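You operate a simulated robot arm through the tools that you are given. There is no shell and no other tool. Be economical: measure what you need, move in short steps, check, and stop when the job is done.

Carry out the task below with a simulated two-armed robot. There is one attempt and no reset: what you move stays moved.

Task
Hook straps D and A back on and play each one's test key once.
Fine: straps first, so that the hammers fall back; leave strap F and the other keys alone.

Only the result counts: the job must be done as asked and must still hold three seconds after the hand-in. Knocking over, shifting, dropping, spilling or breaking anything else fails it.

Robot
Two 7-joint arms with fingered hands on one trunk, on a base that drives. Base frame: it is fixed to the floor where the robot stands at the start and does not move with it; the origin is under the middle of the robot, x ahead of it, y to its left, z up; the surface under the hand at the start is at about z = 830. Lengths are in mm, angles in rad, forces in N, time in s.
The left shoulder is at the start at [21, 214, 1319], the right one opposite. With the tool pointing down near the work surface each hand reaches from about 100 to 560 mm from the robot's upright axis, wherever it stands, measured 20 degrees to its own side. Places, roughly: b test key [400, -600, 900]; c test key [400, 300, 900]; d hammer [700, 100, 1200]; d strap [600, 100, 1100]; d test key [400, 100, 900]; e test key [400, 0, 900]; f strap [600, -200, 1100]; f test key [400, -200, 900]; g test key [400, -300, 900]; note-a hammer [700, -400, 1200]; note-a strap [600, -400, 1100]; note-a test key [400, -400, 900]. Payload 3.3 kg a hand.
The TCP of each hand is the grasp point between the finger pads, 26 mm short of the fingertips. In the tool frame z runs along the fingers and y along their closing line. The gripper opens to 132 mm. The gripper's body begins 73 mm behind the TCP. The gripper is a hand of 2 fingers: y runs from the thumb to the fingers, the wrist lies at [0, 0, -224] in the tool frame, and closing takes about 1.5 s.
Orientation is that of the tool frame in the base frame, as [roll, pitch, yaw] about the fixed x, y, z axes, in that order (R = Rz(yaw) Ry(pitch) Rx(roll)). With the fingers straight down and closing along the base's y, the tool's x points along the base's -x, its y along +y and its z along -z.

Tools
- The arms move only by the tool drive_tool. It takes "left_steps", "right_steps" or both (then of equal length, played together; a hand with none holds still); each is a list of rows, each a list of 7 numbers: the turn, a rotation vector about the base's x, y, z in rad, then the shift along the base's x, y, z in cm, then the finger opening in cm, from 0 to 13.2. In form: [[rx, ry, rz, tx, ty, tz, jaw], ...]. A call has 1 to 10 rows; each row shifts and turns the commanded pose from where the row before left it. Rows are played at 5 a second. More than 50 mm and 0.15 rad between two rows, or a gripper value outside its range, and nothing of the call is played. Where a pose cannot be reached the arm comes as near as it can. A force on the tool above 40 N (or 10 N above the force at the start of the call, whichever is more), or a blocked arm, ends the call early, and 0.2 s more pass. Each finger travels about 153 mm/s and halts on what it meets, pressing with about 29 N; the grip force reading is that of the motor and also rises with nothing between the fingers. The clock runs only during rows and for 0.2 s after the last one: add rows that do not move to give the fingers time. It gives the time, the measured TCP pose, the force on the tool (base axes), the opening and the grip force at its end, in the units of the frame above (readings bear some noise), with the torque about the TCP (base axes, N m) and any sound that the robot's microphone picked up, and new pictures: "views" is both (left out), scene, wrist or none (wrist: the cameras of the hands that moved).
- Cameras (640 x 400 px; columns grow to the right, rows downward): "scene" is now at [86.2, -30.3, 1480.8]; the picture's right is [-0.35, -0.94, 0.00], its down [-0.65, 0.24, -0.72] and it looks along [0.68, -0.25, -0.69] (base axes); focal length 214 px, centre (320, 200). "left" rides on the left gripper at [-66, -3, -99] in its tool frame; the picture's right is [0.04, -1.00, 0.00], its down [0.83, 0.03, -0.55] and it looks along [0.55, 0.02, 0.83] (tool axes); focal length 261 px, centre (320, 200). "right" rides on the right gripper at [66, -3, -99] in its tool frame; the picture's right is [0.04, 1.00, 0.00], its down [-0.83, 0.03, -0.55] and it looks along [-0.55, 0.02, 0.83] (tool axes); focal length 261 px, centre (320, 200). There is no depth. A picture from a camera that has moved, and an enlarged one, comes with that camera's place and axes in the base frame and with its lens.
- raise_lower(by): slides the trunk up (or, below 0, down) by that many mm; the arms and the scene camera ride with it, the base frame stays. It gives what a move gives, with no picture.
- base_move(legs): drives the robot by 1 to 6 legs, each [ahead, left, turn to the left] in mm, mm and rad, along the robot's own axes; the way and the turn of a leg run together, so that a leg with both is an arc; at most 1500 mm and 3.142 rad a leg. The arms and the cameras ride along, it lands a little off, and it stops where it bumps. It gives what a move gives, and a new picture of the scene camera.
- preshape(shape, hand): the hand has 2 fingers and takes this shape, open, in about a second: jaw (thumb against the fingers, like two jaws); tri (thumb and two fingers); tip (a fingertip pinch); poke (one finger out to press); point (the index stretched); flat (the hand flat); cup (the hand cupped); fist (a fist). The gripper value then closes the fingers along that shape, each until it touches; the sizes above hold for jaw. It gives what a move gives, with no picture.
- head_to(pan, tilt): turns the head with the scene camera to pan (to the left, within 1.501 rad either way) and tilt (down, from -0.506 to 1.204), counted from straight ahead of the robot. It gives what a move gives, and a new picture of the scene camera.
- enlarge(camera, box): a new picture of the part [left, top, right, bottom] of that camera's present view, enlarged. The clock stands still meanwhile.
- close_job(): hands the job in; it is judged then, once.

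Go step by step. Nothing tells you exact positions but the pictures and the camera data: compare them with the known pose of the tool, close in by small moves and look again before you grip or let go. The budget is 120 turns and 260 pictures, counting those below and the enlarged ones. Unless the task says otherwise, let go and move clear before handing in, and close with one line.

The tools are called after ">>>" by a JSON object that holds its "api" and its "payload". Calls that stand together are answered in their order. drive_tool: Moves the arms, as the interface text tells. Its arguments: {"type":"object","properties":{"left_steps":{"type":"array","items":{"type":"array","items":{"type":"number"}}},"right_steps":{"type":"array","items":{"type":"array","items":{"type":"number"}}},"views":{"type":"string","enum":["both","scene","wrist","none"]}},"required":[]} The other tools are called the same way: raise_lower (by) slides the trunk up or down; preshape (shape, hand) gives the hand a shape; base_move (legs) drives the base; head_to (pan, tilt) turns the head that bears the scene camera; enlarge (camera, box) takes an enlarged picture of a part of a camera's view; close_job () hands the job in.

At the start:

```text
time_s: 0.0
left_eef_pos: [345.4, 12.6, 1304.6]
left_ee_rot: [-3.141, 0.0, 3.141]
left_contact_force: [0.2, 0.0, 0.7]
left_ft_torque: [-0.03, 0.01, -0.03]
left_grip_width: 131.9
left_grasp_force: 0.0
left_shape: jaw
right_eef_pos: [398.7, -400.1, 1211.7]
right_ee_rot: [3.141, 0.001, -3.141]
right_contact_force: [0.1, -0.2, 0.0]
right_ft_torque: [-0.01, -0.01, -0.02]
right_grip_width: 132.0
right_grasp_force: 0.1
right_shape: jaw
trunk travel left (down, up): [-600.0, 161.0]
robot x, y, heading: [0.9, -2.6, 0.0]
head pan, tilt: [-0.358, 0.764]
```

scene: 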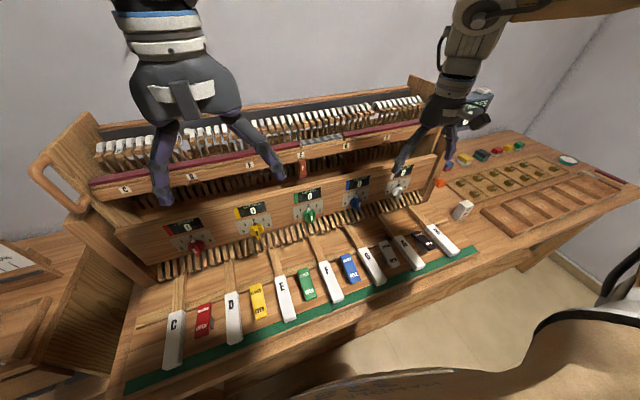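
right: 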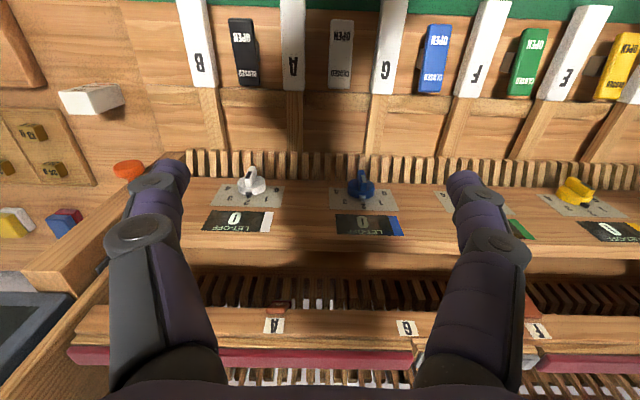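
left: 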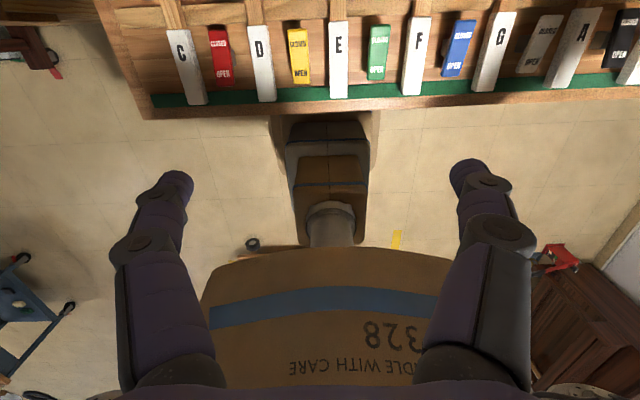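

I see a piano-action bench with keys, dials and a labelled rail (C, D, E, F, G, A, ...). I'll look closer at the straps and the rail before moving.

>>> {"api": "enlarge", "payload": {"camera": "scene", "box": [90, 130, 290, 255]}}

>>> {"api": "enlarge", "payload": {"camera": "scene", "box": [260, 90, 460, 215]}}

>>> {"api": "enlarge", "payload": {"camera": "right", "box": [180, 250, 420, 400]}}

```text
3.20 times, centred on (190, 192) of scene
camera zoom: at [86.2, -30.3, 1480.8], right [-0.35, -0.94, 0.0], down [-0.65, 0.24, -0.72], along [0.68, -0.25, -0.69], focal length 686 px, centre (736, 224)
```

zoom: 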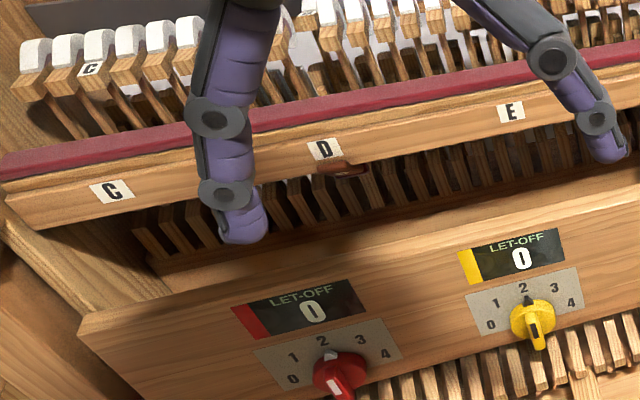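

```text
3.20 times, centred on (360, 152) of scene
camera zoom: at [86.2, -30.3, 1480.8], right [-0.35, -0.94, 0.0], down [-0.65, 0.24, -0.72], along [0.68, -0.25, -0.69], focal length 686 px, centre (192, 352)
```

zoom: 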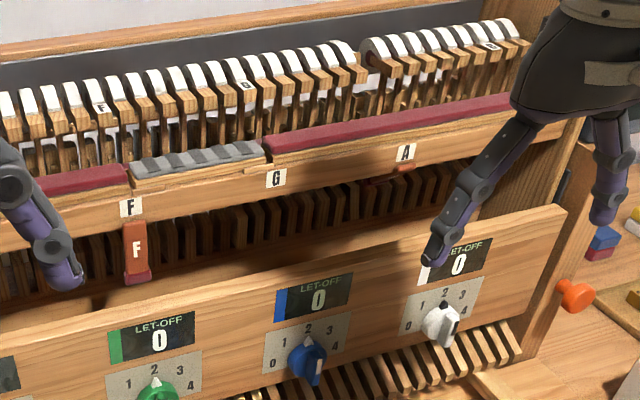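

```text
2.67 times, centred on (300, 325) of right
camera zoom: at [332.4, -402.7, 1310.8], right [-0.04, 1.0, 0.0], down [0.83, 0.03, 0.55], along [0.55, 0.02, -0.83], focal length 695 px, centre (373, -133)
```

zoom: 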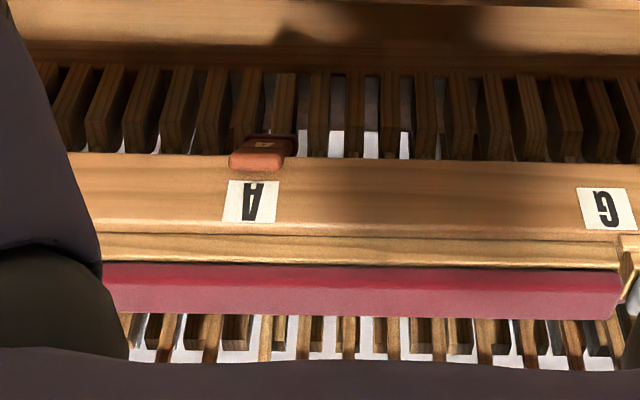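

The A label sits near (600, -443, 1155). I'll pitch the right hand forward, so its wrist camera looks level under the rail.

>>> {"api": "drive_tool", "payload": {"right_steps": [[0, -0.15, 0, -1, -0.5, 0, 13.2], [0, -0.15, 0, -1, -0.5, 0, 13.2], [0, -0.15, 0, -1, -0.5, 0, 13.2], [0, -0.15, 0, -1, -0.5, 0, 13.2], [0, -0.15, 0, 0, -0.5, 0, 13.2], [0, -0.15, 0, 0, -0.5, 0, 13.2]], "left_steps": [[0, -0.15, 0, 0, 1.5, -2, 13.2], [0, -0.15, 0, 0, 1.5, -2, 13.2], [0, -0.15, 0, 0, 1.5, -2, 13.2], [0, -0.15, 0, 0, 1.5, -2, 13.2], [0, -0.15, 0, 0, 1.5, -2, 13.2], [0, -0.15, 0, 0, 1.5, 0, 13.2]], "views": "wrist"}}

```text
time_s: 1.6
left_eef_pos: [383.6, 79.9, 1254.3]
left_ee_rot: [-2.72, 0.898, -2.689]
left_contact_force: [0.8, -0.5, 0.1]
left_ft_torque: [0.01, 0.03, 0.0]
left_grip_width: 131.9
left_grasp_force: 0.0
left_shape: jaw
right_eef_pos: [359.7, -427.1, 1209.0]
right_ee_rot: [3.14, 0.797, -3.135]
right_contact_force: [0.3, 0.8, 0.2]
right_ft_torque: [0.0, 0.03, 0.03]
right_grip_width: 131.9
right_grasp_force: 0.0
right_shape: jaw
right hand out of reach, approached as far as the arm can: row 6
trunk travel left (down, up): [-600.0, 161.0]
robot x, y, heading: [0.4, -2.9, 0.005]
head pan, tilt: [-0.358, 0.764]
stopped in row 6 (left hand): the arm was blocked; the commanded pose is now the measured one
camera right: at [241.8, -429.8, 1230.6], right [-0.04, 1.0, -0.03], down [0.19, 0.03, 0.98], along [0.98, 0.03, -0.19], focal length 261 px, centre (320, 200)
camera left: at [338.6, 99.8, 1364.9], right [0.09, -0.97, 0.22], down [-0.92, -0.16, -0.35], along [0.37, -0.18, -0.91], focal length 261 px, centre (320, 200)
```

right: 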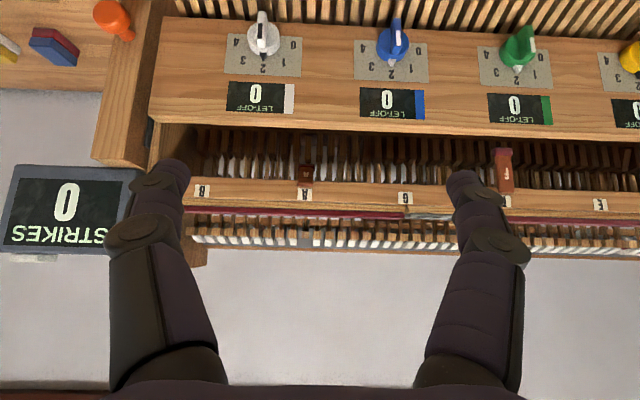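
left: 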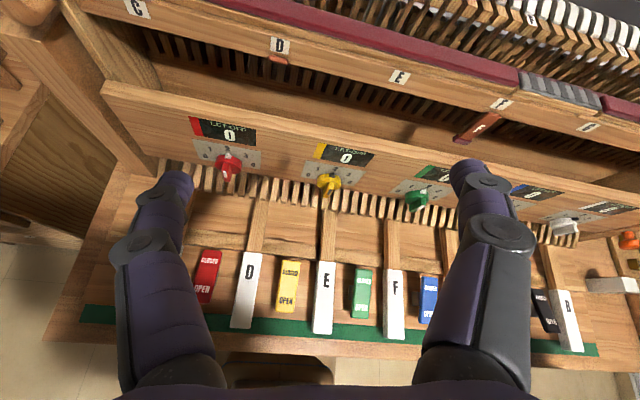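

The A strap tab hangs behind the rail; F's tab hangs in front. I'll zoom in on both.

>>> {"api": "enlarge", "payload": {"camera": "right", "box": [240, 120, 380, 210]}}

>>> {"api": "enlarge", "payload": {"camera": "right", "box": [440, 110, 640, 235]}}

>>> {"api": "enlarge", "payload": {"camera": "left", "box": [200, 0, 360, 100]}}

```text
4.44 times, centred on (310, 165) of right
camera zoom: at [241.8, -429.8, 1230.6], right [-0.04, 1.0, -0.03], down [0.19, 0.03, 0.98], along [0.98, 0.03, -0.19], focal length 1158 px, centre (364, 356)
```

zoom: 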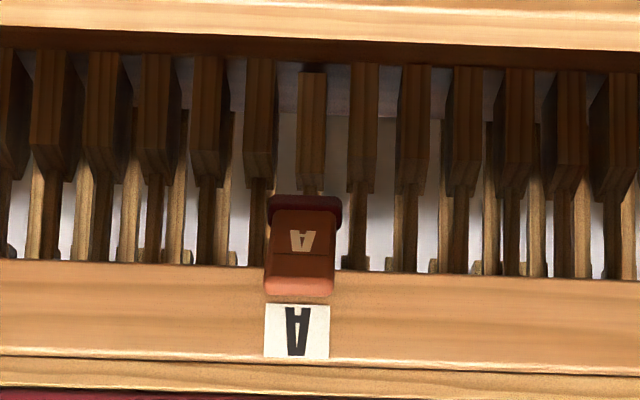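

```text
3.20 times, centred on (540, 172) of right
camera zoom: at [241.8, -429.8, 1230.6], right [-0.04, 1.0, -0.03], down [0.19, 0.03, 0.98], along [0.98, 0.03, -0.19], focal length 834 px, centre (-384, 288)
```

zoom: 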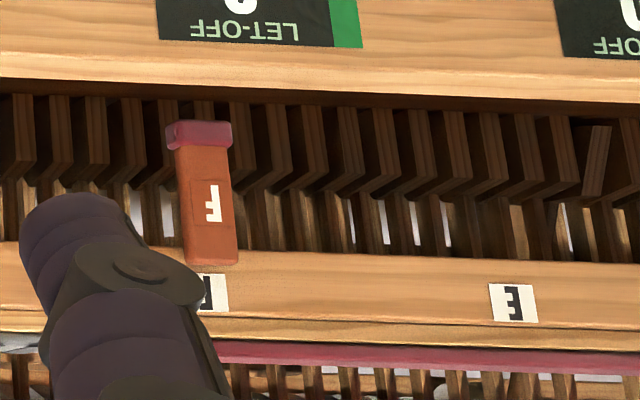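

```text
4.00 times, centred on (280, 50) of left
camera zoom: at [338.6, 99.8, 1364.9], right [0.09, -0.97, 0.22], down [-0.92, -0.16, -0.35], along [0.37, -0.18, -0.91], focal length 1043 px, centre (480, 800)
```

zoom: 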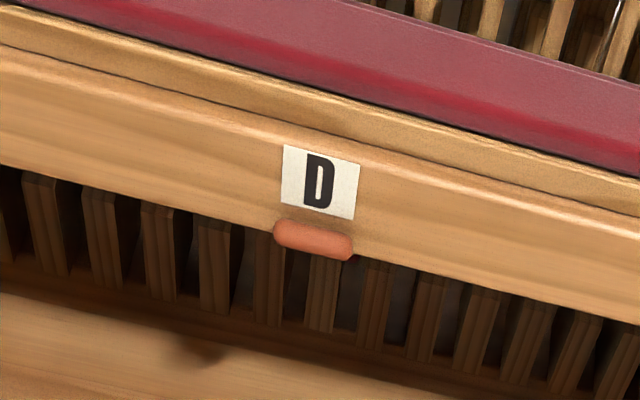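

>>> {"api": "enlarge", "payload": {"camera": "right", "box": [260, 140, 350, 260]}}

>>> {"api": "head_to", "payload": {"pan": -0.5, "tilt": 0.5}}

>>> {"api": "enlarge", "payload": {"camera": "scene", "box": [240, 120, 400, 220]}}

```text
3.33 times, centred on (305, 200) of right
camera zoom: at [241.8, -429.8, 1230.6], right [-0.04, 1.0, -0.03], down [0.19, 0.03, 0.98], along [0.98, 0.03, -0.19], focal length 869 px, centre (370, 200)
```

zoom: 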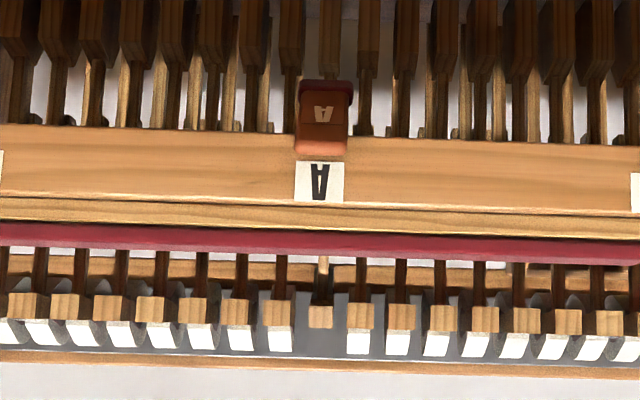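

```text
time_s: 2.3
left_eef_pos: [382.5, 79.6, 1254.3]
left_ee_rot: [-2.716, 0.899, -2.691]
left_contact_force: [1.1, 0.0, -0.1]
left_ft_torque: [-0.02, -0.02, 0.01]
left_grip_width: 132.0
left_grasp_force: 0.1
left_shape: jaw
right_eef_pos: [357.4, -427.3, 1207.8]
right_ee_rot: [3.14, 0.796, -3.134]
right_contact_force: [-1.5, 0.4, 0.4]
right_ft_torque: [-0.01, 0.01, -0.01]
right_grip_width: 132.0
right_grasp_force: 0.0
right_shape: jaw
trunk travel left (down, up): [-600.0, 161.0]
robot x, y, heading: [3.4, 0.5, 0.0]
head pan, tilt: [-0.499, 0.499]
camera scene: at [88.9, -44.7, 1503.9], right [-0.48, -0.88, 0.0], down [-0.42, 0.23, -0.88], along [0.77, -0.42, -0.48], focal length 214 px, centre (320, 200)
```

scene: 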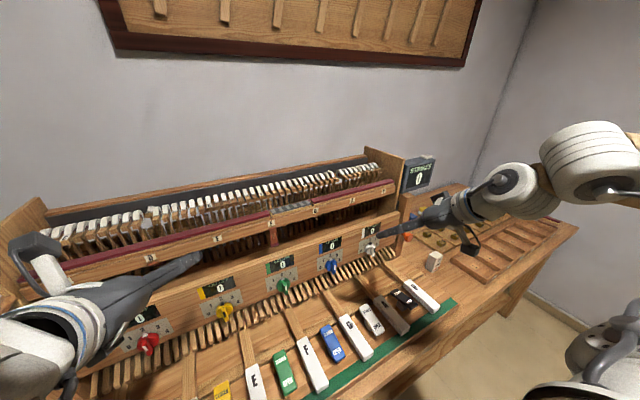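

```text
4.00 times, centred on (320, 170) of scene
camera zoom: at [88.9, -44.7, 1503.9], right [-0.48, -0.88, 0.0], down [-0.42, 0.23, -0.88], along [0.77, -0.42, -0.48], focal length 858 px, centre (320, 320)
```

zoom: 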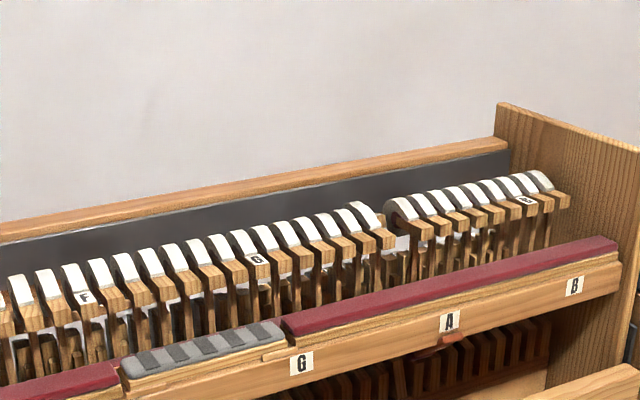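

>>> {"api": "enlarge", "payload": {"camera": "right", "box": [285, 155, 325, 195]}}

>>> {"api": "enlarge", "payload": {"camera": "right", "box": [485, 140, 525, 180]}}

>>> {"api": "enlarge", "payload": {"camera": "scene", "box": [335, 185, 375, 225]}}

```text
10.00 times, centred on (305, 175) of right
camera zoom: at [241.1, -429.3, 1230.9], right [-0.04, 1.0, -0.03], down [0.19, 0.04, 0.98], along [0.98, 0.03, -0.19], focal length 2606 px, centre (470, 450)
```

zoom: 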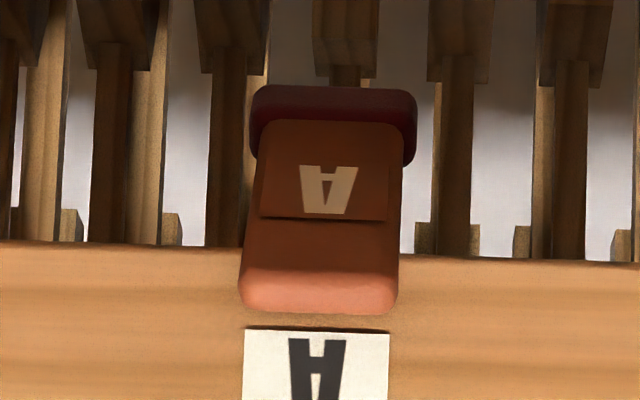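

```text
10.00 times, centred on (505, 160) of right
camera zoom: at [241.1, -429.3, 1230.9], right [-0.04, 1.0, -0.03], down [0.19, 0.04, 0.98], along [0.98, 0.03, -0.19], focal length 2606 px, centre (-1530, 600)
```

zoom: 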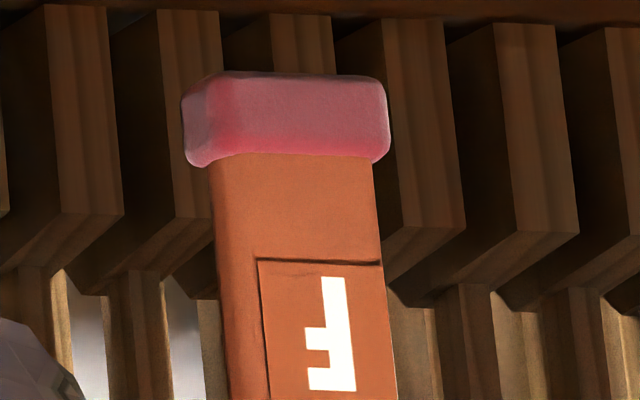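

```text
10.00 times, centred on (355, 205) of scene
camera zoom: at [88.9, -44.7, 1503.9], right [-0.48, -0.88, 0.0], down [-0.42, 0.23, -0.88], along [0.77, -0.42, -0.48], focal length 2145 px, centre (-30, 150)
```

zoom: 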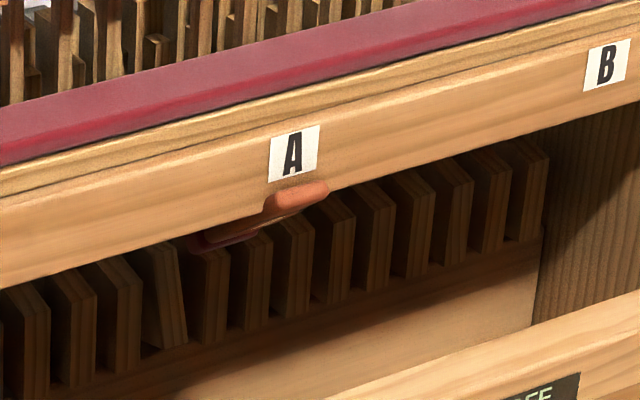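

The tab is tilted inward under the rail, while F's hangs vertically in front, so the tabs of A and D need pulling forward. I bring the right hand in, pointing forward, in front of tab A.

>>> {"api": "drive_tool", "payload": {"right_steps": [[0, -0.08, 0, 3.5, -0.3, -1.7, 10], [0, -0.08, 0, 3.5, -0.3, -1.7, 8], [0, -0.08, 0, 3.5, -0.3, -1.7, 7], [0, -0.08, 0, 3.5, -0.3, -1.7, 7], [0, -0.08, 0, 2.5, -0.3, -1.7, 7]]}}

```text
time_s: 3.5
left_eef_pos: [383.5, 78.5, 1256.2]
left_ee_rot: [-2.717, 0.899, -2.689]
left_contact_force: [0.4, -0.6, 0.3]
left_ft_torque: [0.0, 0.0, 0.0]
left_grip_width: 131.9
left_grasp_force: 0.1
left_shape: jaw
right_eef_pos: [524.2, -442.1, 1125.0]
right_ee_rot: [-3.135, 1.197, -3.131]
right_contact_force: [0.0, 0.8, 0.0]
right_ft_torque: [-0.03, 0.03, 0.03]
right_grip_width: 70.5
right_grasp_force: 0.1
right_shape: jaw
trunk travel left (down, up): [-600.0, 161.0]
robot x, y, heading: [0.7, 1.7, 0.002]
head pan, tilt: [-0.499, 0.499]
camera scene: at [89.4, -45.4, 1503.9], right [-0.48, -0.88, 0.0], down [-0.42, 0.23, -0.88], along [0.77, -0.42, -0.48], focal length 214 px, centre (320, 200)
camera right: at [407.5, -445.3, 1099.8], right [-0.02, 1.0, -0.04], down [-0.21, 0.04, 0.98], along [0.98, 0.03, 0.21], focal length 261 px, centre (320, 200)
```

scene: 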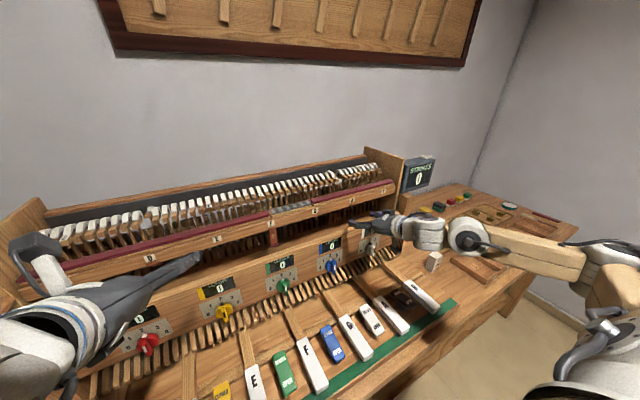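
right: 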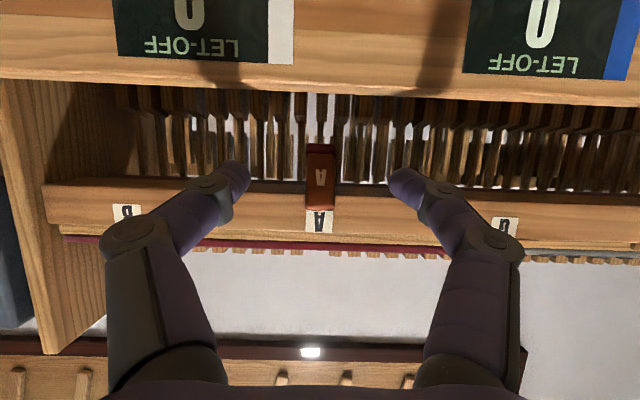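

The lip of tab A is near (622, -440, 1103), with its hinge near (587, 1144). I'll move in around it.

>>> {"api": "drive_tool", "payload": {"right_steps": [[0, 0, 0, 3, 0, -0.5, 7], [0, 0, 0, 3, 0.1, -0.5, 7], [0, 0, 0, 1.5, 0, -0.3, 7]]}}

>>> {"api": "enlarge", "payload": {"camera": "right", "box": [180, 70, 460, 245]}}

```text
time_s: 4.3
left_eef_pos: [382.7, 78.5, 1254.6]
left_ee_rot: [-2.718, 0.898, -2.69]
left_contact_force: [-0.8, 0.0, 0.3]
left_ft_torque: [-0.02, 0.0, 0.0]
left_grip_width: 131.7
left_grasp_force: 0.3
left_shape: jaw
right_eef_pos: [598.1, -441.0, 1112.2]
right_ee_rot: [-3.135, 1.196, -3.127]
right_contact_force: [-0.1, -0.3, -0.9]
right_ft_torque: [-0.03, 0.0, 0.0]
right_grip_width: 70.6
right_grasp_force: 0.1
right_shape: jaw
trunk travel left (down, up): [-600.0, 161.0]
robot x, y, heading: [-1.5, 1.7, 0.001]
head pan, tilt: [-0.499, 0.499]
camera scene: at [89.5, -45.1, 1503.9], right [-0.48, -0.88, 0.0], down [-0.42, 0.23, -0.88], along [0.77, -0.42, -0.48], focal length 214 px, centre (320, 200)
camera right: at [482.4, -444.8, 1086.6], right [-0.02, 1.0, -0.04], down [-0.21, 0.04, 0.98], along [0.98, 0.03, 0.21], focal length 261 px, centre (320, 200)
```

scene: 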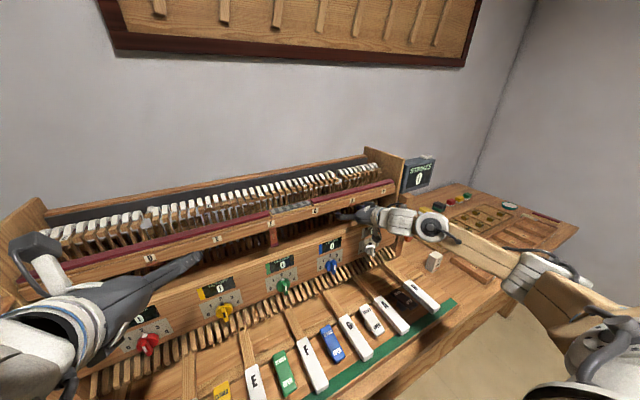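
right: 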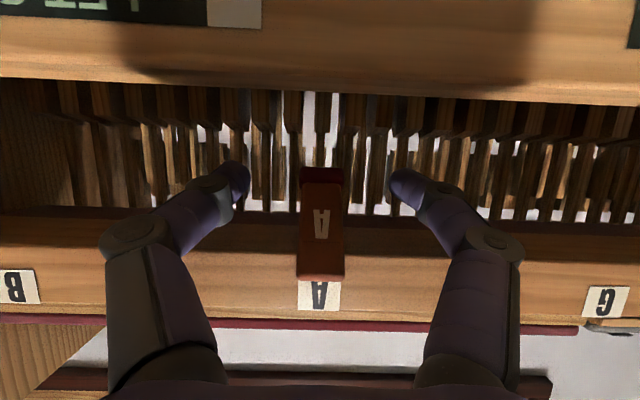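

```text
2.29 times, centred on (320, 158) of right
camera zoom: at [482.4, -444.8, 1086.6], right [-0.02, 1.0, -0.04], down [-0.21, 0.04, 0.98], along [0.98, 0.03, 0.21], focal length 596 px, centre (320, 297)
```

zoom: 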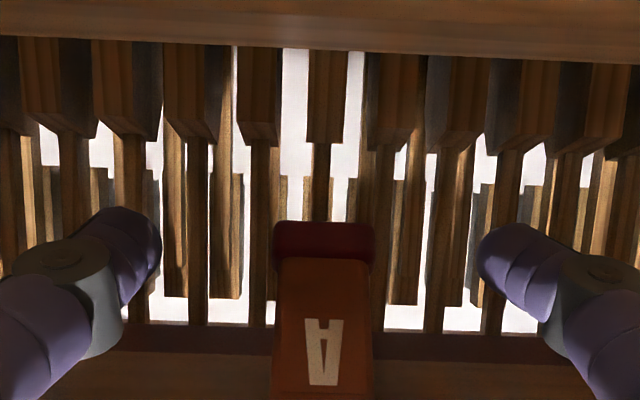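

>>> {"api": "drive_tool", "payload": {"right_steps": [[0, 0, 0, 0.8, 0, 0, 7], [0, 0, 0, 0, 0, 0, 4], [0, 0, 0, 0, 0, 0, 2], [0, 0, 0, 0, 0, 0, 2], [0, 0, 0, 0, 0, 0, 2]], "views": "wrist"}}

>>> {"api": "enlarge", "payload": {"camera": "right", "box": [180, 70, 460, 245]}}

```text
time_s: 5.5
left_eef_pos: [382.8, 78.1, 1253.8]
left_ee_rot: [-2.717, 0.9, -2.69]
left_contact_force: [0.8, -0.6, -0.4]
left_ft_torque: [0.01, 0.02, 0.01]
left_grip_width: 132.1
left_grasp_force: 0.0
left_shape: jaw
right_eef_pos: [605.5, -442.9, 1111.7]
right_ee_rot: [-3.135, 1.197, -3.128]
right_contact_force: [-0.6, 0.1, 0.7]
right_ft_torque: [-0.01, -0.02, -0.02]
right_grip_width: 20.5
right_grasp_force: 0.1
right_shape: jaw
trunk travel left (down, up): [-600.0, 161.0]
robot x, y, heading: [-2.0, 2.8, -0.003]
head pan, tilt: [-0.499, 0.499]
camera right: at [489.7, -444.4, 1086.8], right [-0.02, 1.0, -0.04], down [-0.21, 0.03, 0.98], along [0.98, 0.03, 0.21], focal length 261 px, centre (320, 200)
```

right: 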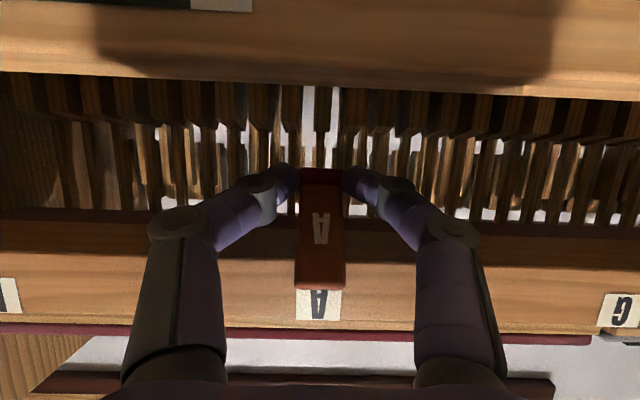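

```text
2.29 times, centred on (320, 158) of right
camera zoom: at [489.7, -444.4, 1086.8], right [-0.02, 1.0, -0.04], down [-0.21, 0.03, 0.98], along [0.98, 0.03, 0.21], focal length 596 px, centre (320, 297)
```

zoom: 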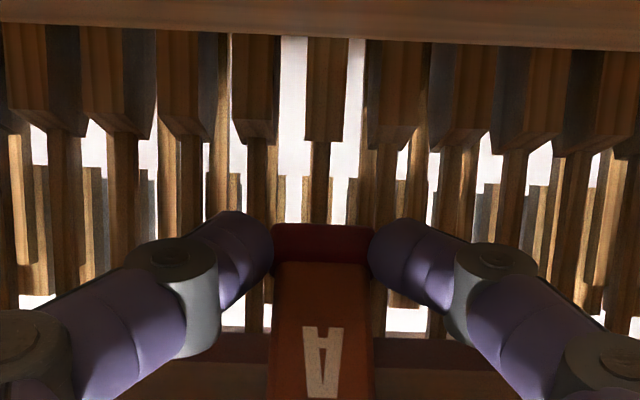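

>>> {"api": "drive_tool", "payload": {"right_steps": [[0, 0, 0, 0, 0, 0, 0.8], [0, 0, 0, 0, 0, 0, 0], [0, 0, 0, 0, 0, 0, 0]], "views": "none"}}

>>> {"api": "enlarge", "payload": {"camera": "right", "box": [180, 70, 460, 245]}}

```text
time_s: 6.3
left_eef_pos: [381.9, 78.7, 1255.4]
left_ee_rot: [-2.718, 0.899, -2.689]
left_contact_force: [0.4, -0.9, 0.7]
left_ft_torque: [-0.01, 0.0, -0.01]
left_grip_width: 131.8
left_grasp_force: 0.1
left_shape: jaw
right_eef_pos: [605.9, -441.2, 1109.8]
right_ee_rot: [-3.135, 1.192, -3.125]
right_contact_force: [-5.3, 2.9, -6.8]
right_ft_torque: [0.1, 0.11, 0.13]
right_grip_width: 9.7
right_grasp_force: 28.7
right_shape: jaw
trunk travel left (down, up): [-600.0, 161.0]
robot x, y, heading: [0.4, -2.6, -0.001]
head pan, tilt: [-0.499, 0.499]
```

```text
2.29 times, centred on (320, 158) of right
camera zoom: at [489.1, -444.0, 1085.9], right [-0.02, 1.0, -0.04], down [-0.21, 0.03, 0.98], along [0.98, 0.03, 0.21], focal length 596 px, centre (320, 297)
```

zoom: 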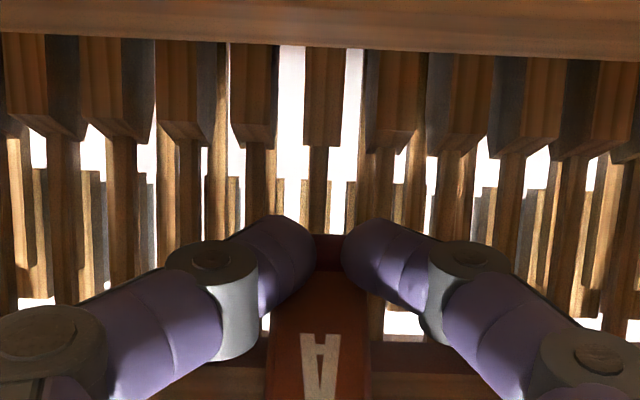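

The hand has closed on something with 29 N. I'll pull a little along the hinge arc and check.

>>> {"api": "drive_tool", "payload": {"right_steps": [[0, 0, 0, -0.5, 0, -0.4, 0], [0, 0, 0, -0.6, 0, -0.4, 0]], "views": "none"}}

>>> {"api": "enlarge", "payload": {"camera": "right", "box": [180, 100, 460, 275]}}

```text
time_s: 6.9
left_eef_pos: [383.9, 78.8, 1254.5]
left_ee_rot: [-2.718, 0.899, -2.689]
left_contact_force: [-0.7, -0.4, 0.5]
left_ft_torque: [0.01, 0.03, -0.01]
left_grip_width: 131.8
left_grasp_force: 0.1
left_shape: jaw
right_eef_pos: [595.9, -439.6, 1103.4]
right_ee_rot: [-3.136, 1.198, -3.129]
right_contact_force: [3.1, 3.3, -3.4]
right_ft_torque: [0.03, 0.1, 0.12]
right_grip_width: 8.3
right_grasp_force: 29.2
right_shape: jaw
trunk travel left (down, up): [-600.0, 161.0]
robot x, y, heading: [0.9, 1.1, 0.001]
head pan, tilt: [-0.499, 0.499]
```

```text
2.29 times, centred on (320, 188) of right
camera zoom: at [479.6, -443.6, 1078.5], right [-0.02, 1.0, -0.04], down [-0.21, 0.03, 0.98], along [0.98, 0.03, 0.21], focal length 596 px, centre (320, 229)
```

zoom: 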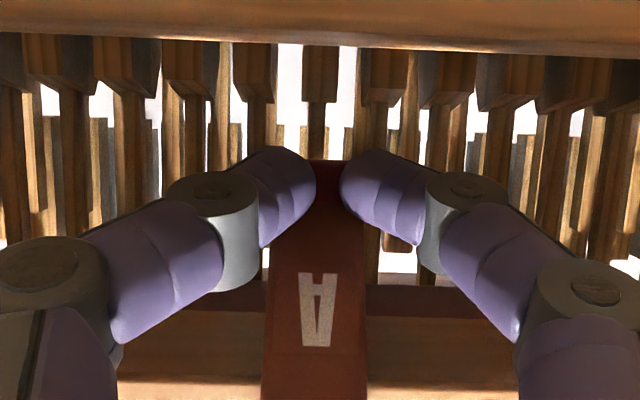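

>>> {"api": "drive_tool", "payload": {"right_steps": [[0, 0, 0, -0.6, 0, -0.3, 0], [0, 0, 0, -0.6, 0, -0.3, 0]], "views": "wrist"}}

>>> {"api": "enlarge", "payload": {"camera": "right", "box": [180, 100, 460, 275]}}

```text
time_s: 7.5
left_eef_pos: [382.1, 80.1, 1255.1]
left_ee_rot: [-2.715, 0.899, -2.688]
left_contact_force: [0.8, 0.2, 0.2]
left_ft_torque: [-0.05, 0.0, -0.02]
left_grip_width: 132.1
left_grasp_force: 0.0
left_shape: jaw
right_eef_pos: [583.1, -437.8, 1100.2]
right_ee_rot: [-3.137, 1.201, -3.125]
right_contact_force: [-1.5, 9.2, 1.2]
right_ft_torque: [0.05, -0.02, 0.21]
right_grip_width: 5.5
right_grasp_force: 29.5
right_shape: jaw
trunk travel left (down, up): [-600.0, 161.0]
robot x, y, heading: [0.8, -0.5, 0.005]
head pan, tilt: [-0.499, 0.499]
camera right: at [466.8, -441.6, 1074.3], right [-0.03, 1.0, -0.04], down [-0.21, 0.03, 0.98], along [0.98, 0.03, 0.21], focal length 261 px, centre (320, 200)
```

right: 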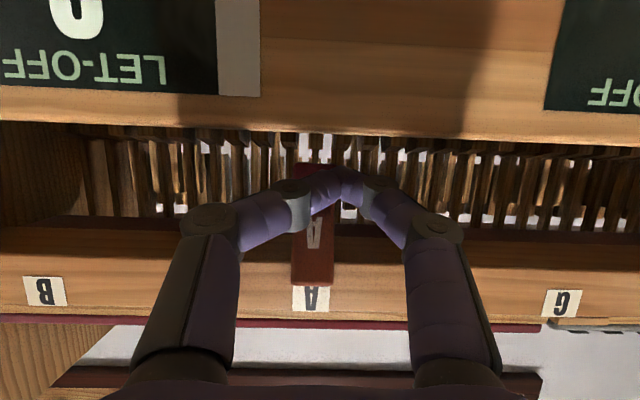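

```text
2.29 times, centred on (320, 188) of right
camera zoom: at [466.8, -441.6, 1074.3], right [-0.03, 1.0, -0.04], down [-0.21, 0.03, 0.98], along [0.98, 0.03, 0.21], focal length 596 px, centre (320, 229)
```

zoom: 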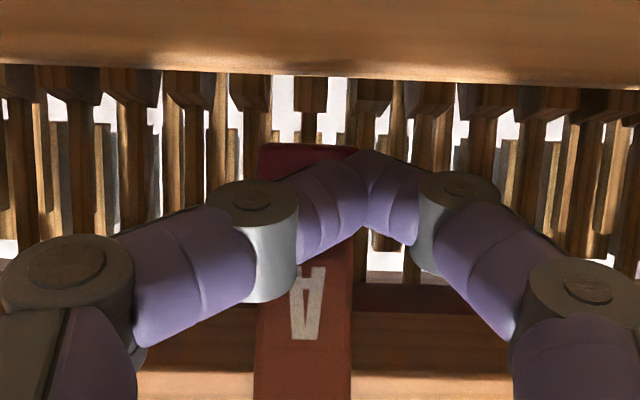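

The fingertips slipped off, since they were not deep enough. The wood behind is at about x = 684, so there is room to go deeper; I'll open and look.

>>> {"api": "drive_tool", "payload": {"right_steps": [[0, 0, 0, -1, -0.2, 0, 3], [0, 0, 0, 0, -0.1, 0, 6], [0, 0, 0, 0, 0, 0, 6], [0, 0, 0, 0, 0, 0, 6]], "views": "wrist"}}

>>> {"api": "enlarge", "payload": {"camera": "right", "box": [180, 100, 460, 275]}}

```text
time_s: 8.5
left_eef_pos: [383.0, 77.7, 1255.9]
left_ee_rot: [-2.717, 0.898, -2.69]
left_contact_force: [-0.1, -0.2, -1.1]
left_ft_torque: [0.01, -0.01, 0.04]
left_grip_width: 131.9
left_grasp_force: 0.1
left_shape: jaw
right_eef_pos: [573.2, -443.8, 1097.1]
right_ee_rot: [-3.135, 1.197, -3.128]
right_contact_force: [-0.2, 0.0, 0.1]
right_ft_torque: [-0.04, 0.05, 0.01]
right_grip_width: 59.4
right_grasp_force: 0.1
right_shape: jaw
trunk travel left (down, up): [-600.0, 161.0]
robot x, y, heading: [1.8, 2.1, 0.001]
head pan, tilt: [-0.499, 0.499]
camera right: at [456.4, -447.3, 1072.3], right [-0.02, 1.0, -0.04], down [-0.21, 0.03, 0.98], along [0.98, 0.03, 0.21], focal length 261 px, centre (320, 200)
```

right: 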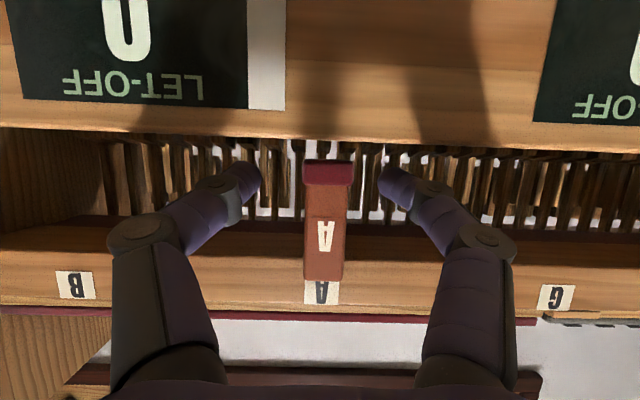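

```text
2.29 times, centred on (320, 188) of right
camera zoom: at [456.4, -447.3, 1072.3], right [-0.02, 1.0, -0.04], down [-0.21, 0.03, 0.98], along [0.98, 0.03, 0.21], focal length 596 px, centre (320, 229)
```

zoom: 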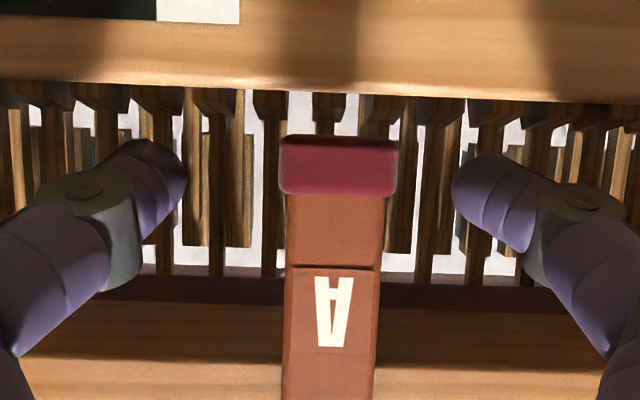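

Tab A now looks like F's, hanging vertically. I'll check A's hammer and compare with F.

>>> {"api": "drive_tool", "payload": {"right_steps": [[0, 0, 0, -4, 0, 0, 6], [0, 0, 0, -4, 0, 0, 6], [0, 0, 0, -4, 0, 1, 6]], "views": "none"}}

>>> {"api": "enlarge", "payload": {"camera": "scene", "box": [240, 140, 400, 240]}}

>>> {"api": "enlarge", "payload": {"camera": "right", "box": [160, 120, 480, 320]}}

>>> {"api": "enlarge", "payload": {"camera": "scene", "box": [30, 180, 190, 280]}}

```text
time_s: 9.3
left_eef_pos: [382.4, 78.7, 1255.3]
left_ee_rot: [-2.716, 0.899, -2.688]
left_contact_force: [-0.7, -0.1, -0.4]
left_ft_torque: [0.05, -0.04, -0.01]
left_grip_width: 131.7
left_grasp_force: 0.0
left_shape: jaw
right_eef_pos: [451.6, -441.7, 1108.0]
right_ee_rot: [-3.139, 1.197, -3.131]
right_contact_force: [0.6, -1.1, 0.0]
right_ft_torque: [-0.01, -0.01, 0.01]
right_grip_width: 59.8
right_grasp_force: 0.0
right_shape: jaw
trunk travel left (down, up): [-600.0, 161.0]
robot x, y, heading: [-0.3, -1.0, -0.0]
head pan, tilt: [-0.499, 0.499]
```

```text
4.00 times, centred on (320, 190) of scene
camera zoom: at [88.9, -43.8, 1504.0], right [-0.48, -0.88, 0.0], down [-0.42, 0.23, -0.88], along [0.77, -0.42, -0.48], focal length 858 px, centre (320, 240)
```

zoom: 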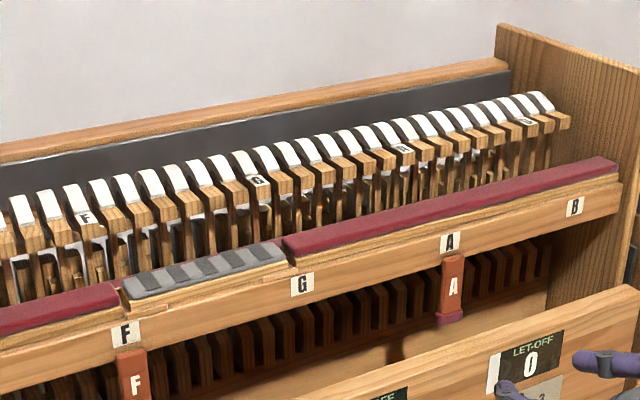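

```text
2.00 times, centred on (320, 220) of right
camera zoom: at [334.8, -444.6, 1083.4], right [-0.02, 1.0, -0.04], down [-0.21, 0.03, 0.98], along [0.98, 0.03, 0.21], focal length 521 px, centre (320, 160)
```

zoom: 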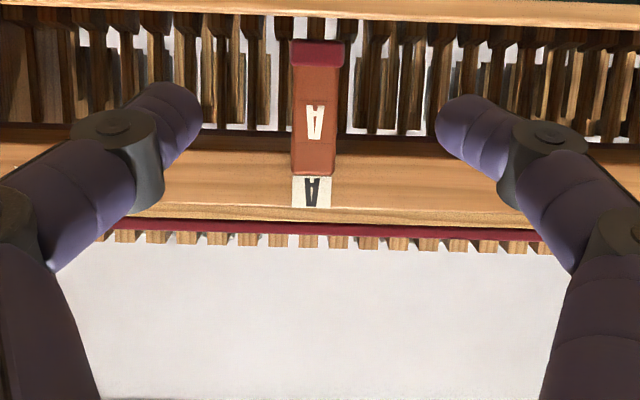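

```text
4.00 times, centred on (110, 230) of scene
camera zoom: at [88.9, -43.8, 1504.0], right [-0.48, -0.88, 0.0], down [-0.42, 0.23, -0.88], along [0.77, -0.42, -0.48], focal length 858 px, centre (1160, 80)
```

zoom: 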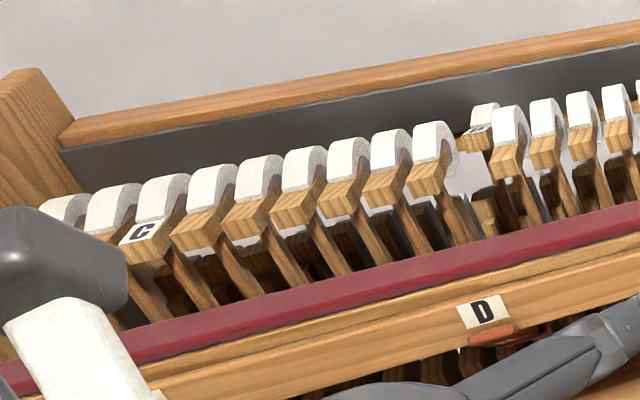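

A's strap is on and its hammer is back. Now D: its label is near (600, 120, 1153), so I bring in the left hand, levelled and pointing forward.

>>> {"api": "drive_tool", "payload": {"left_steps": [[0.04, -0.04, 0.02, 2, 0.7, -2, 11], [0.04, -0.04, 0.02, 2, 0.7, -2, 9], [0.04, -0.04, 0.02, 2, 0.7, -2, 8], [0.04, -0.04, 0.01, 2, 0.7, -2, 7], [0.04, -0.04, 0.01, 2, 0.7, -2, 7], [0.02, -0.02, 0, 2, 0.6, -2, 7]]}}

```text
time_s: 10.7
left_eef_pos: [504.1, 124.0, 1135.3]
left_ee_rot: [-2.953, 1.188, -2.803]
left_contact_force: [0.5, -0.6, -0.8]
left_ft_torque: [0.01, 0.02, 0.01]
left_grip_width: 70.6
left_grasp_force: 0.0
left_shape: jaw
right_eef_pos: [452.8, -443.5, 1107.4]
right_ee_rot: [-3.136, 1.195, -3.127]
right_contact_force: [0.8, -0.6, 0.1]
right_ft_torque: [0.02, 0.01, 0.01]
right_grip_width: 59.5
right_grasp_force: 0.1
right_shape: jaw
trunk travel left (down, up): [-600.0, 161.0]
robot x, y, heading: [-0.4, 3.1, 0.0]
head pan, tilt: [-0.499, 0.499]
camera scene: at [89.7, -45.1, 1503.9], right [-0.48, -0.88, 0.0], down [-0.42, 0.23, -0.88], along [0.77, -0.42, -0.48], focal length 214 px, centre (320, 200)
camera left: at [435.9, 117.0, 1234.6], right [0.15, -0.99, 0.03], down [-0.81, -0.14, -0.57], along [0.57, 0.06, -0.82], focal length 261 px, centre (320, 200)
```

scene: 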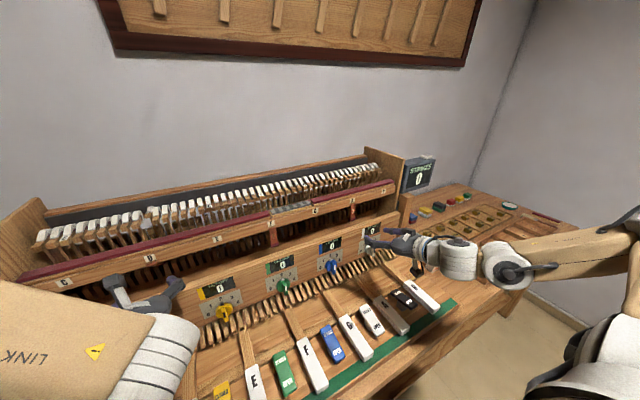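
left: 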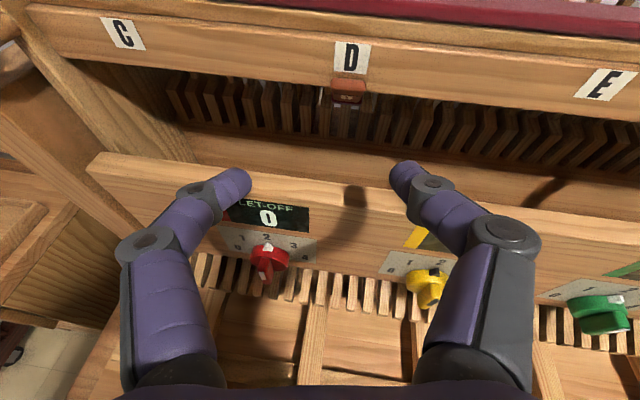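

Left hand is level in front of D, whose tab is at y ≈ 120. I straighten the yaw and move in around the tab.

>>> {"api": "drive_tool", "payload": {"left_steps": [[0, 0, -0.07, 3, -0.1, -0.8, 7], [0, 0, -0.07, 3, -0.1, -0.7, 7], [0, 0, 0, 3, -0.2, -0.7, 7], [0, 0, 0, 1.7, 0, -0.4, 7]], "views": "wrist"}}

>>> {"api": "enlarge", "payload": {"camera": "left", "box": [180, 70, 460, 245]}}

```text
time_s: 11.7
left_eef_pos: [611.4, 117.3, 1108.2]
left_ee_rot: [-2.971, 1.187, -2.973]
left_contact_force: [0.4, -0.6, -0.1]
left_ft_torque: [-0.03, 0.03, 0.02]
left_grip_width: 70.1
left_grasp_force: 0.1
left_shape: jaw
right_eef_pos: [451.2, -443.5, 1105.2]
right_ee_rot: [-3.134, 1.198, -3.126]
right_contact_force: [0.9, -0.4, 0.3]
right_ft_torque: [0.01, -0.04, -0.02]
right_grip_width: 59.4
right_grasp_force: 0.1
right_shape: jaw
trunk travel left (down, up): [-600.0, 161.0]
robot x, y, heading: [-0.8, 0.4, 0.003]
head pan, tilt: [-0.499, 0.499]
camera left: at [541.8, 119.5, 1205.5], right [-0.01, -1.0, 0.03], down [-0.82, -0.01, -0.57], along [0.57, -0.02, -0.82], focal length 261 px, centre (320, 200)
```

left: 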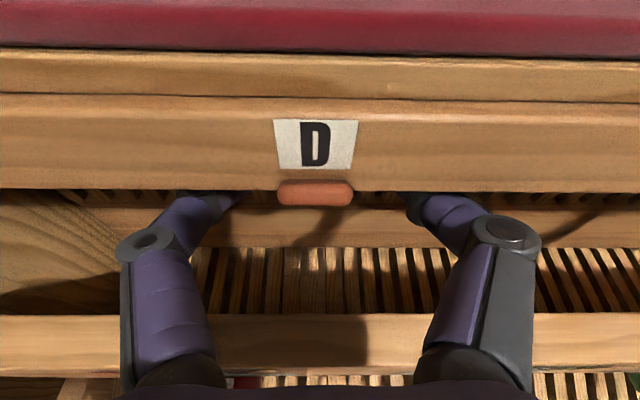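

```text
2.29 times, centred on (320, 158) of left
camera zoom: at [541.8, 119.5, 1205.5], right [-0.01, -1.0, 0.03], down [-0.82, -0.01, -0.57], along [0.57, -0.02, -0.82], focal length 596 px, centre (320, 297)
```

zoom: 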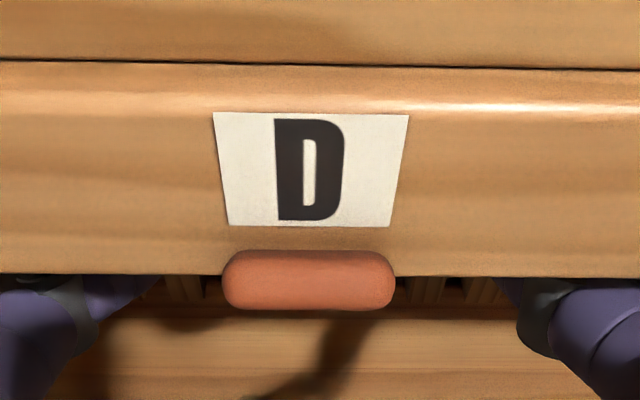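

>>> {"api": "drive_tool", "payload": {"left_steps": [[0, 0, 0, 0, 0.2, 0, 5], [0, 0, 0, 0, 0, 0, 2], [0, 0, 0, 0, 0, 0, 0], [0, 0, 0, 0, 0, 0, 0], [0, 0, 0, 0, 0, 0, 0]], "views": "wrist"}}

```text
time_s: 12.9
left_eef_pos: [608.3, 115.3, 1107.0]
left_ee_rot: [-2.974, 1.185, -2.978]
left_contact_force: [-5.0, -6.7, -6.3]
left_ft_torque: [0.0, 0.12, -0.18]
left_grip_width: 3.0
left_grasp_force: 28.9
left_shape: jaw
right_eef_pos: [451.2, -444.0, 1106.5]
right_ee_rot: [-3.138, 1.198, -3.13]
right_contact_force: [0.6, -0.3, 0.0]
right_ft_torque: [-0.03, -0.01, 0.03]
right_grip_width: 59.5
right_grasp_force: 0.1
right_shape: jaw
trunk travel left (down, up): [-600.0, 161.0]
robot x, y, heading: [-0.5, -0.8, 0.001]
head pan, tilt: [-0.499, 0.499]
camera left: at [540.7, 118.9, 1205.4], right [-0.01, -1.0, 0.02], down [-0.82, -0.01, -0.57], along [0.57, -0.02, -0.82], focal length 261 px, centre (320, 200)
```

left: 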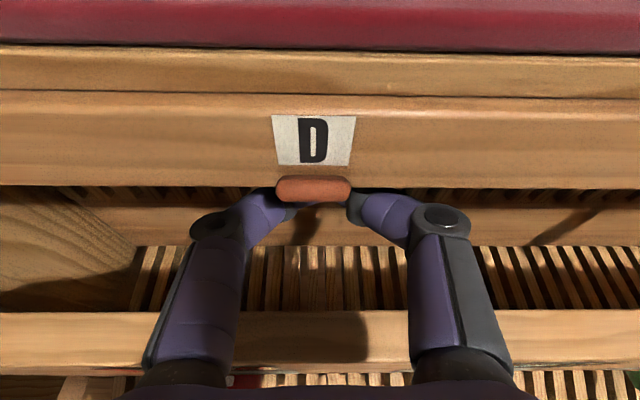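

>>> {"api": "drive_tool", "payload": {"left_steps": [[0, 0, 0, -0.5, 0, -0.3, 0], [0, 0, 0, -0.6, 0, -0.3, 0], [0, 0, 0, -0.6, 0, -0.2, 0], [0, 0, 0, -0.6, 0, -0.2, 0]], "views": "wrist"}}

```text
time_s: 13.9
left_eef_pos: [585.4, 118.7, 1097.9]
left_ee_rot: [-2.971, 1.19, -2.974]
left_contact_force: [-0.3, 0.0, -0.8]
left_ft_torque: [0.01, -0.01, 0.02]
left_grip_width: 2.7
left_grasp_force: 29.0
left_shape: jaw
right_eef_pos: [451.5, -444.4, 1107.8]
right_ee_rot: [-3.135, 1.198, -3.129]
right_contact_force: [-0.4, -0.5, -0.2]
right_ft_torque: [0.0, -0.02, 0.03]
right_grip_width: 59.7
right_grasp_force: 0.1
right_shape: jaw
trunk travel left (down, up): [-600.0, 161.0]
robot x, y, heading: [1.4, 3.0, 0.001]
head pan, tilt: [-0.499, 0.499]
camera left: at [517.1, 120.6, 1197.0], right [-0.01, -1.0, 0.02], down [-0.82, -0.01, -0.57], along [0.57, -0.02, -0.82], focal length 261 px, centre (320, 200)
```

left: 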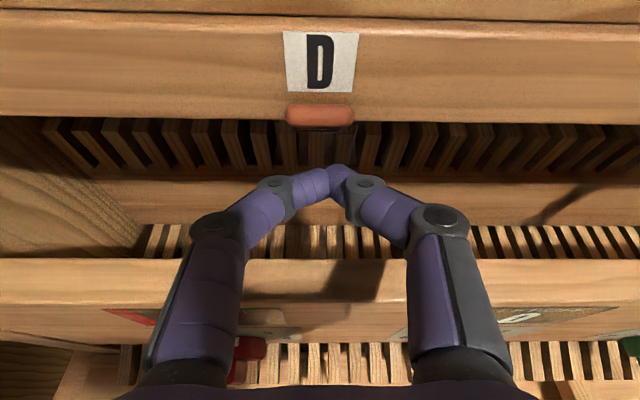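

The fingers closed under the tab without catching it. I'll reopen, come in a bit higher and steeper along the tab, and grip again.

>>> {"api": "drive_tool", "payload": {"left_steps": [[0, 0, 0, -2.5, 0, 1, 4], [0, 0.07, 0, 0, 0, 1.5, 6], [0, 0.07, 0, 1.5, 0.1, 0, 6], [0, 0, 0, 2, 0, -0.4, 6], [0, 0, 0, 1.5, 0, -0.5, 6]], "views": "wrist"}}

```text
time_s: 15.1
left_eef_pos: [610.1, 118.1, 1113.2]
left_ee_rot: [-3.021, 1.05, -3.018]
left_contact_force: [-3.0, -0.1, -2.0]
left_ft_torque: [0.1, -0.07, -0.11]
left_grip_width: 59.6
left_grasp_force: 0.1
left_shape: jaw
right_eef_pos: [450.7, -442.9, 1106.9]
right_ee_rot: [-3.135, 1.196, -3.129]
right_contact_force: [-0.5, -0.5, 0.3]
right_ft_torque: [0.0, -0.01, 0.0]
right_grip_width: 59.7
right_grasp_force: 0.0
right_shape: jaw
trunk travel left (down, up): [-600.0, 161.0]
robot x, y, heading: [-1.2, -2.3, 0.001]
head pan, tilt: [-0.499, 0.499]
camera left: at [556.4, 121.1, 1220.2], right [0.0, -1.0, 0.02], down [-0.89, -0.01, -0.45], along [0.45, -0.02, -0.89], focal length 261 px, centre (320, 200)
```

left: 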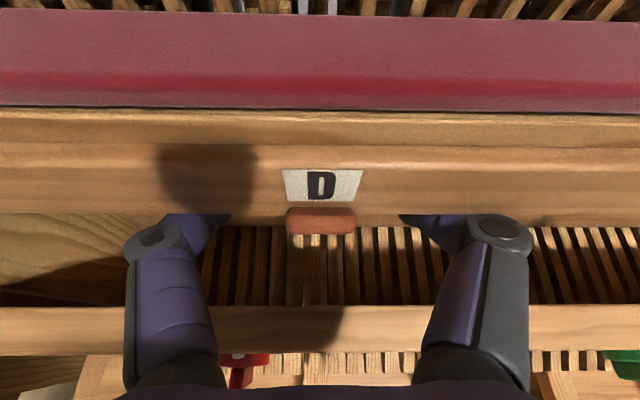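

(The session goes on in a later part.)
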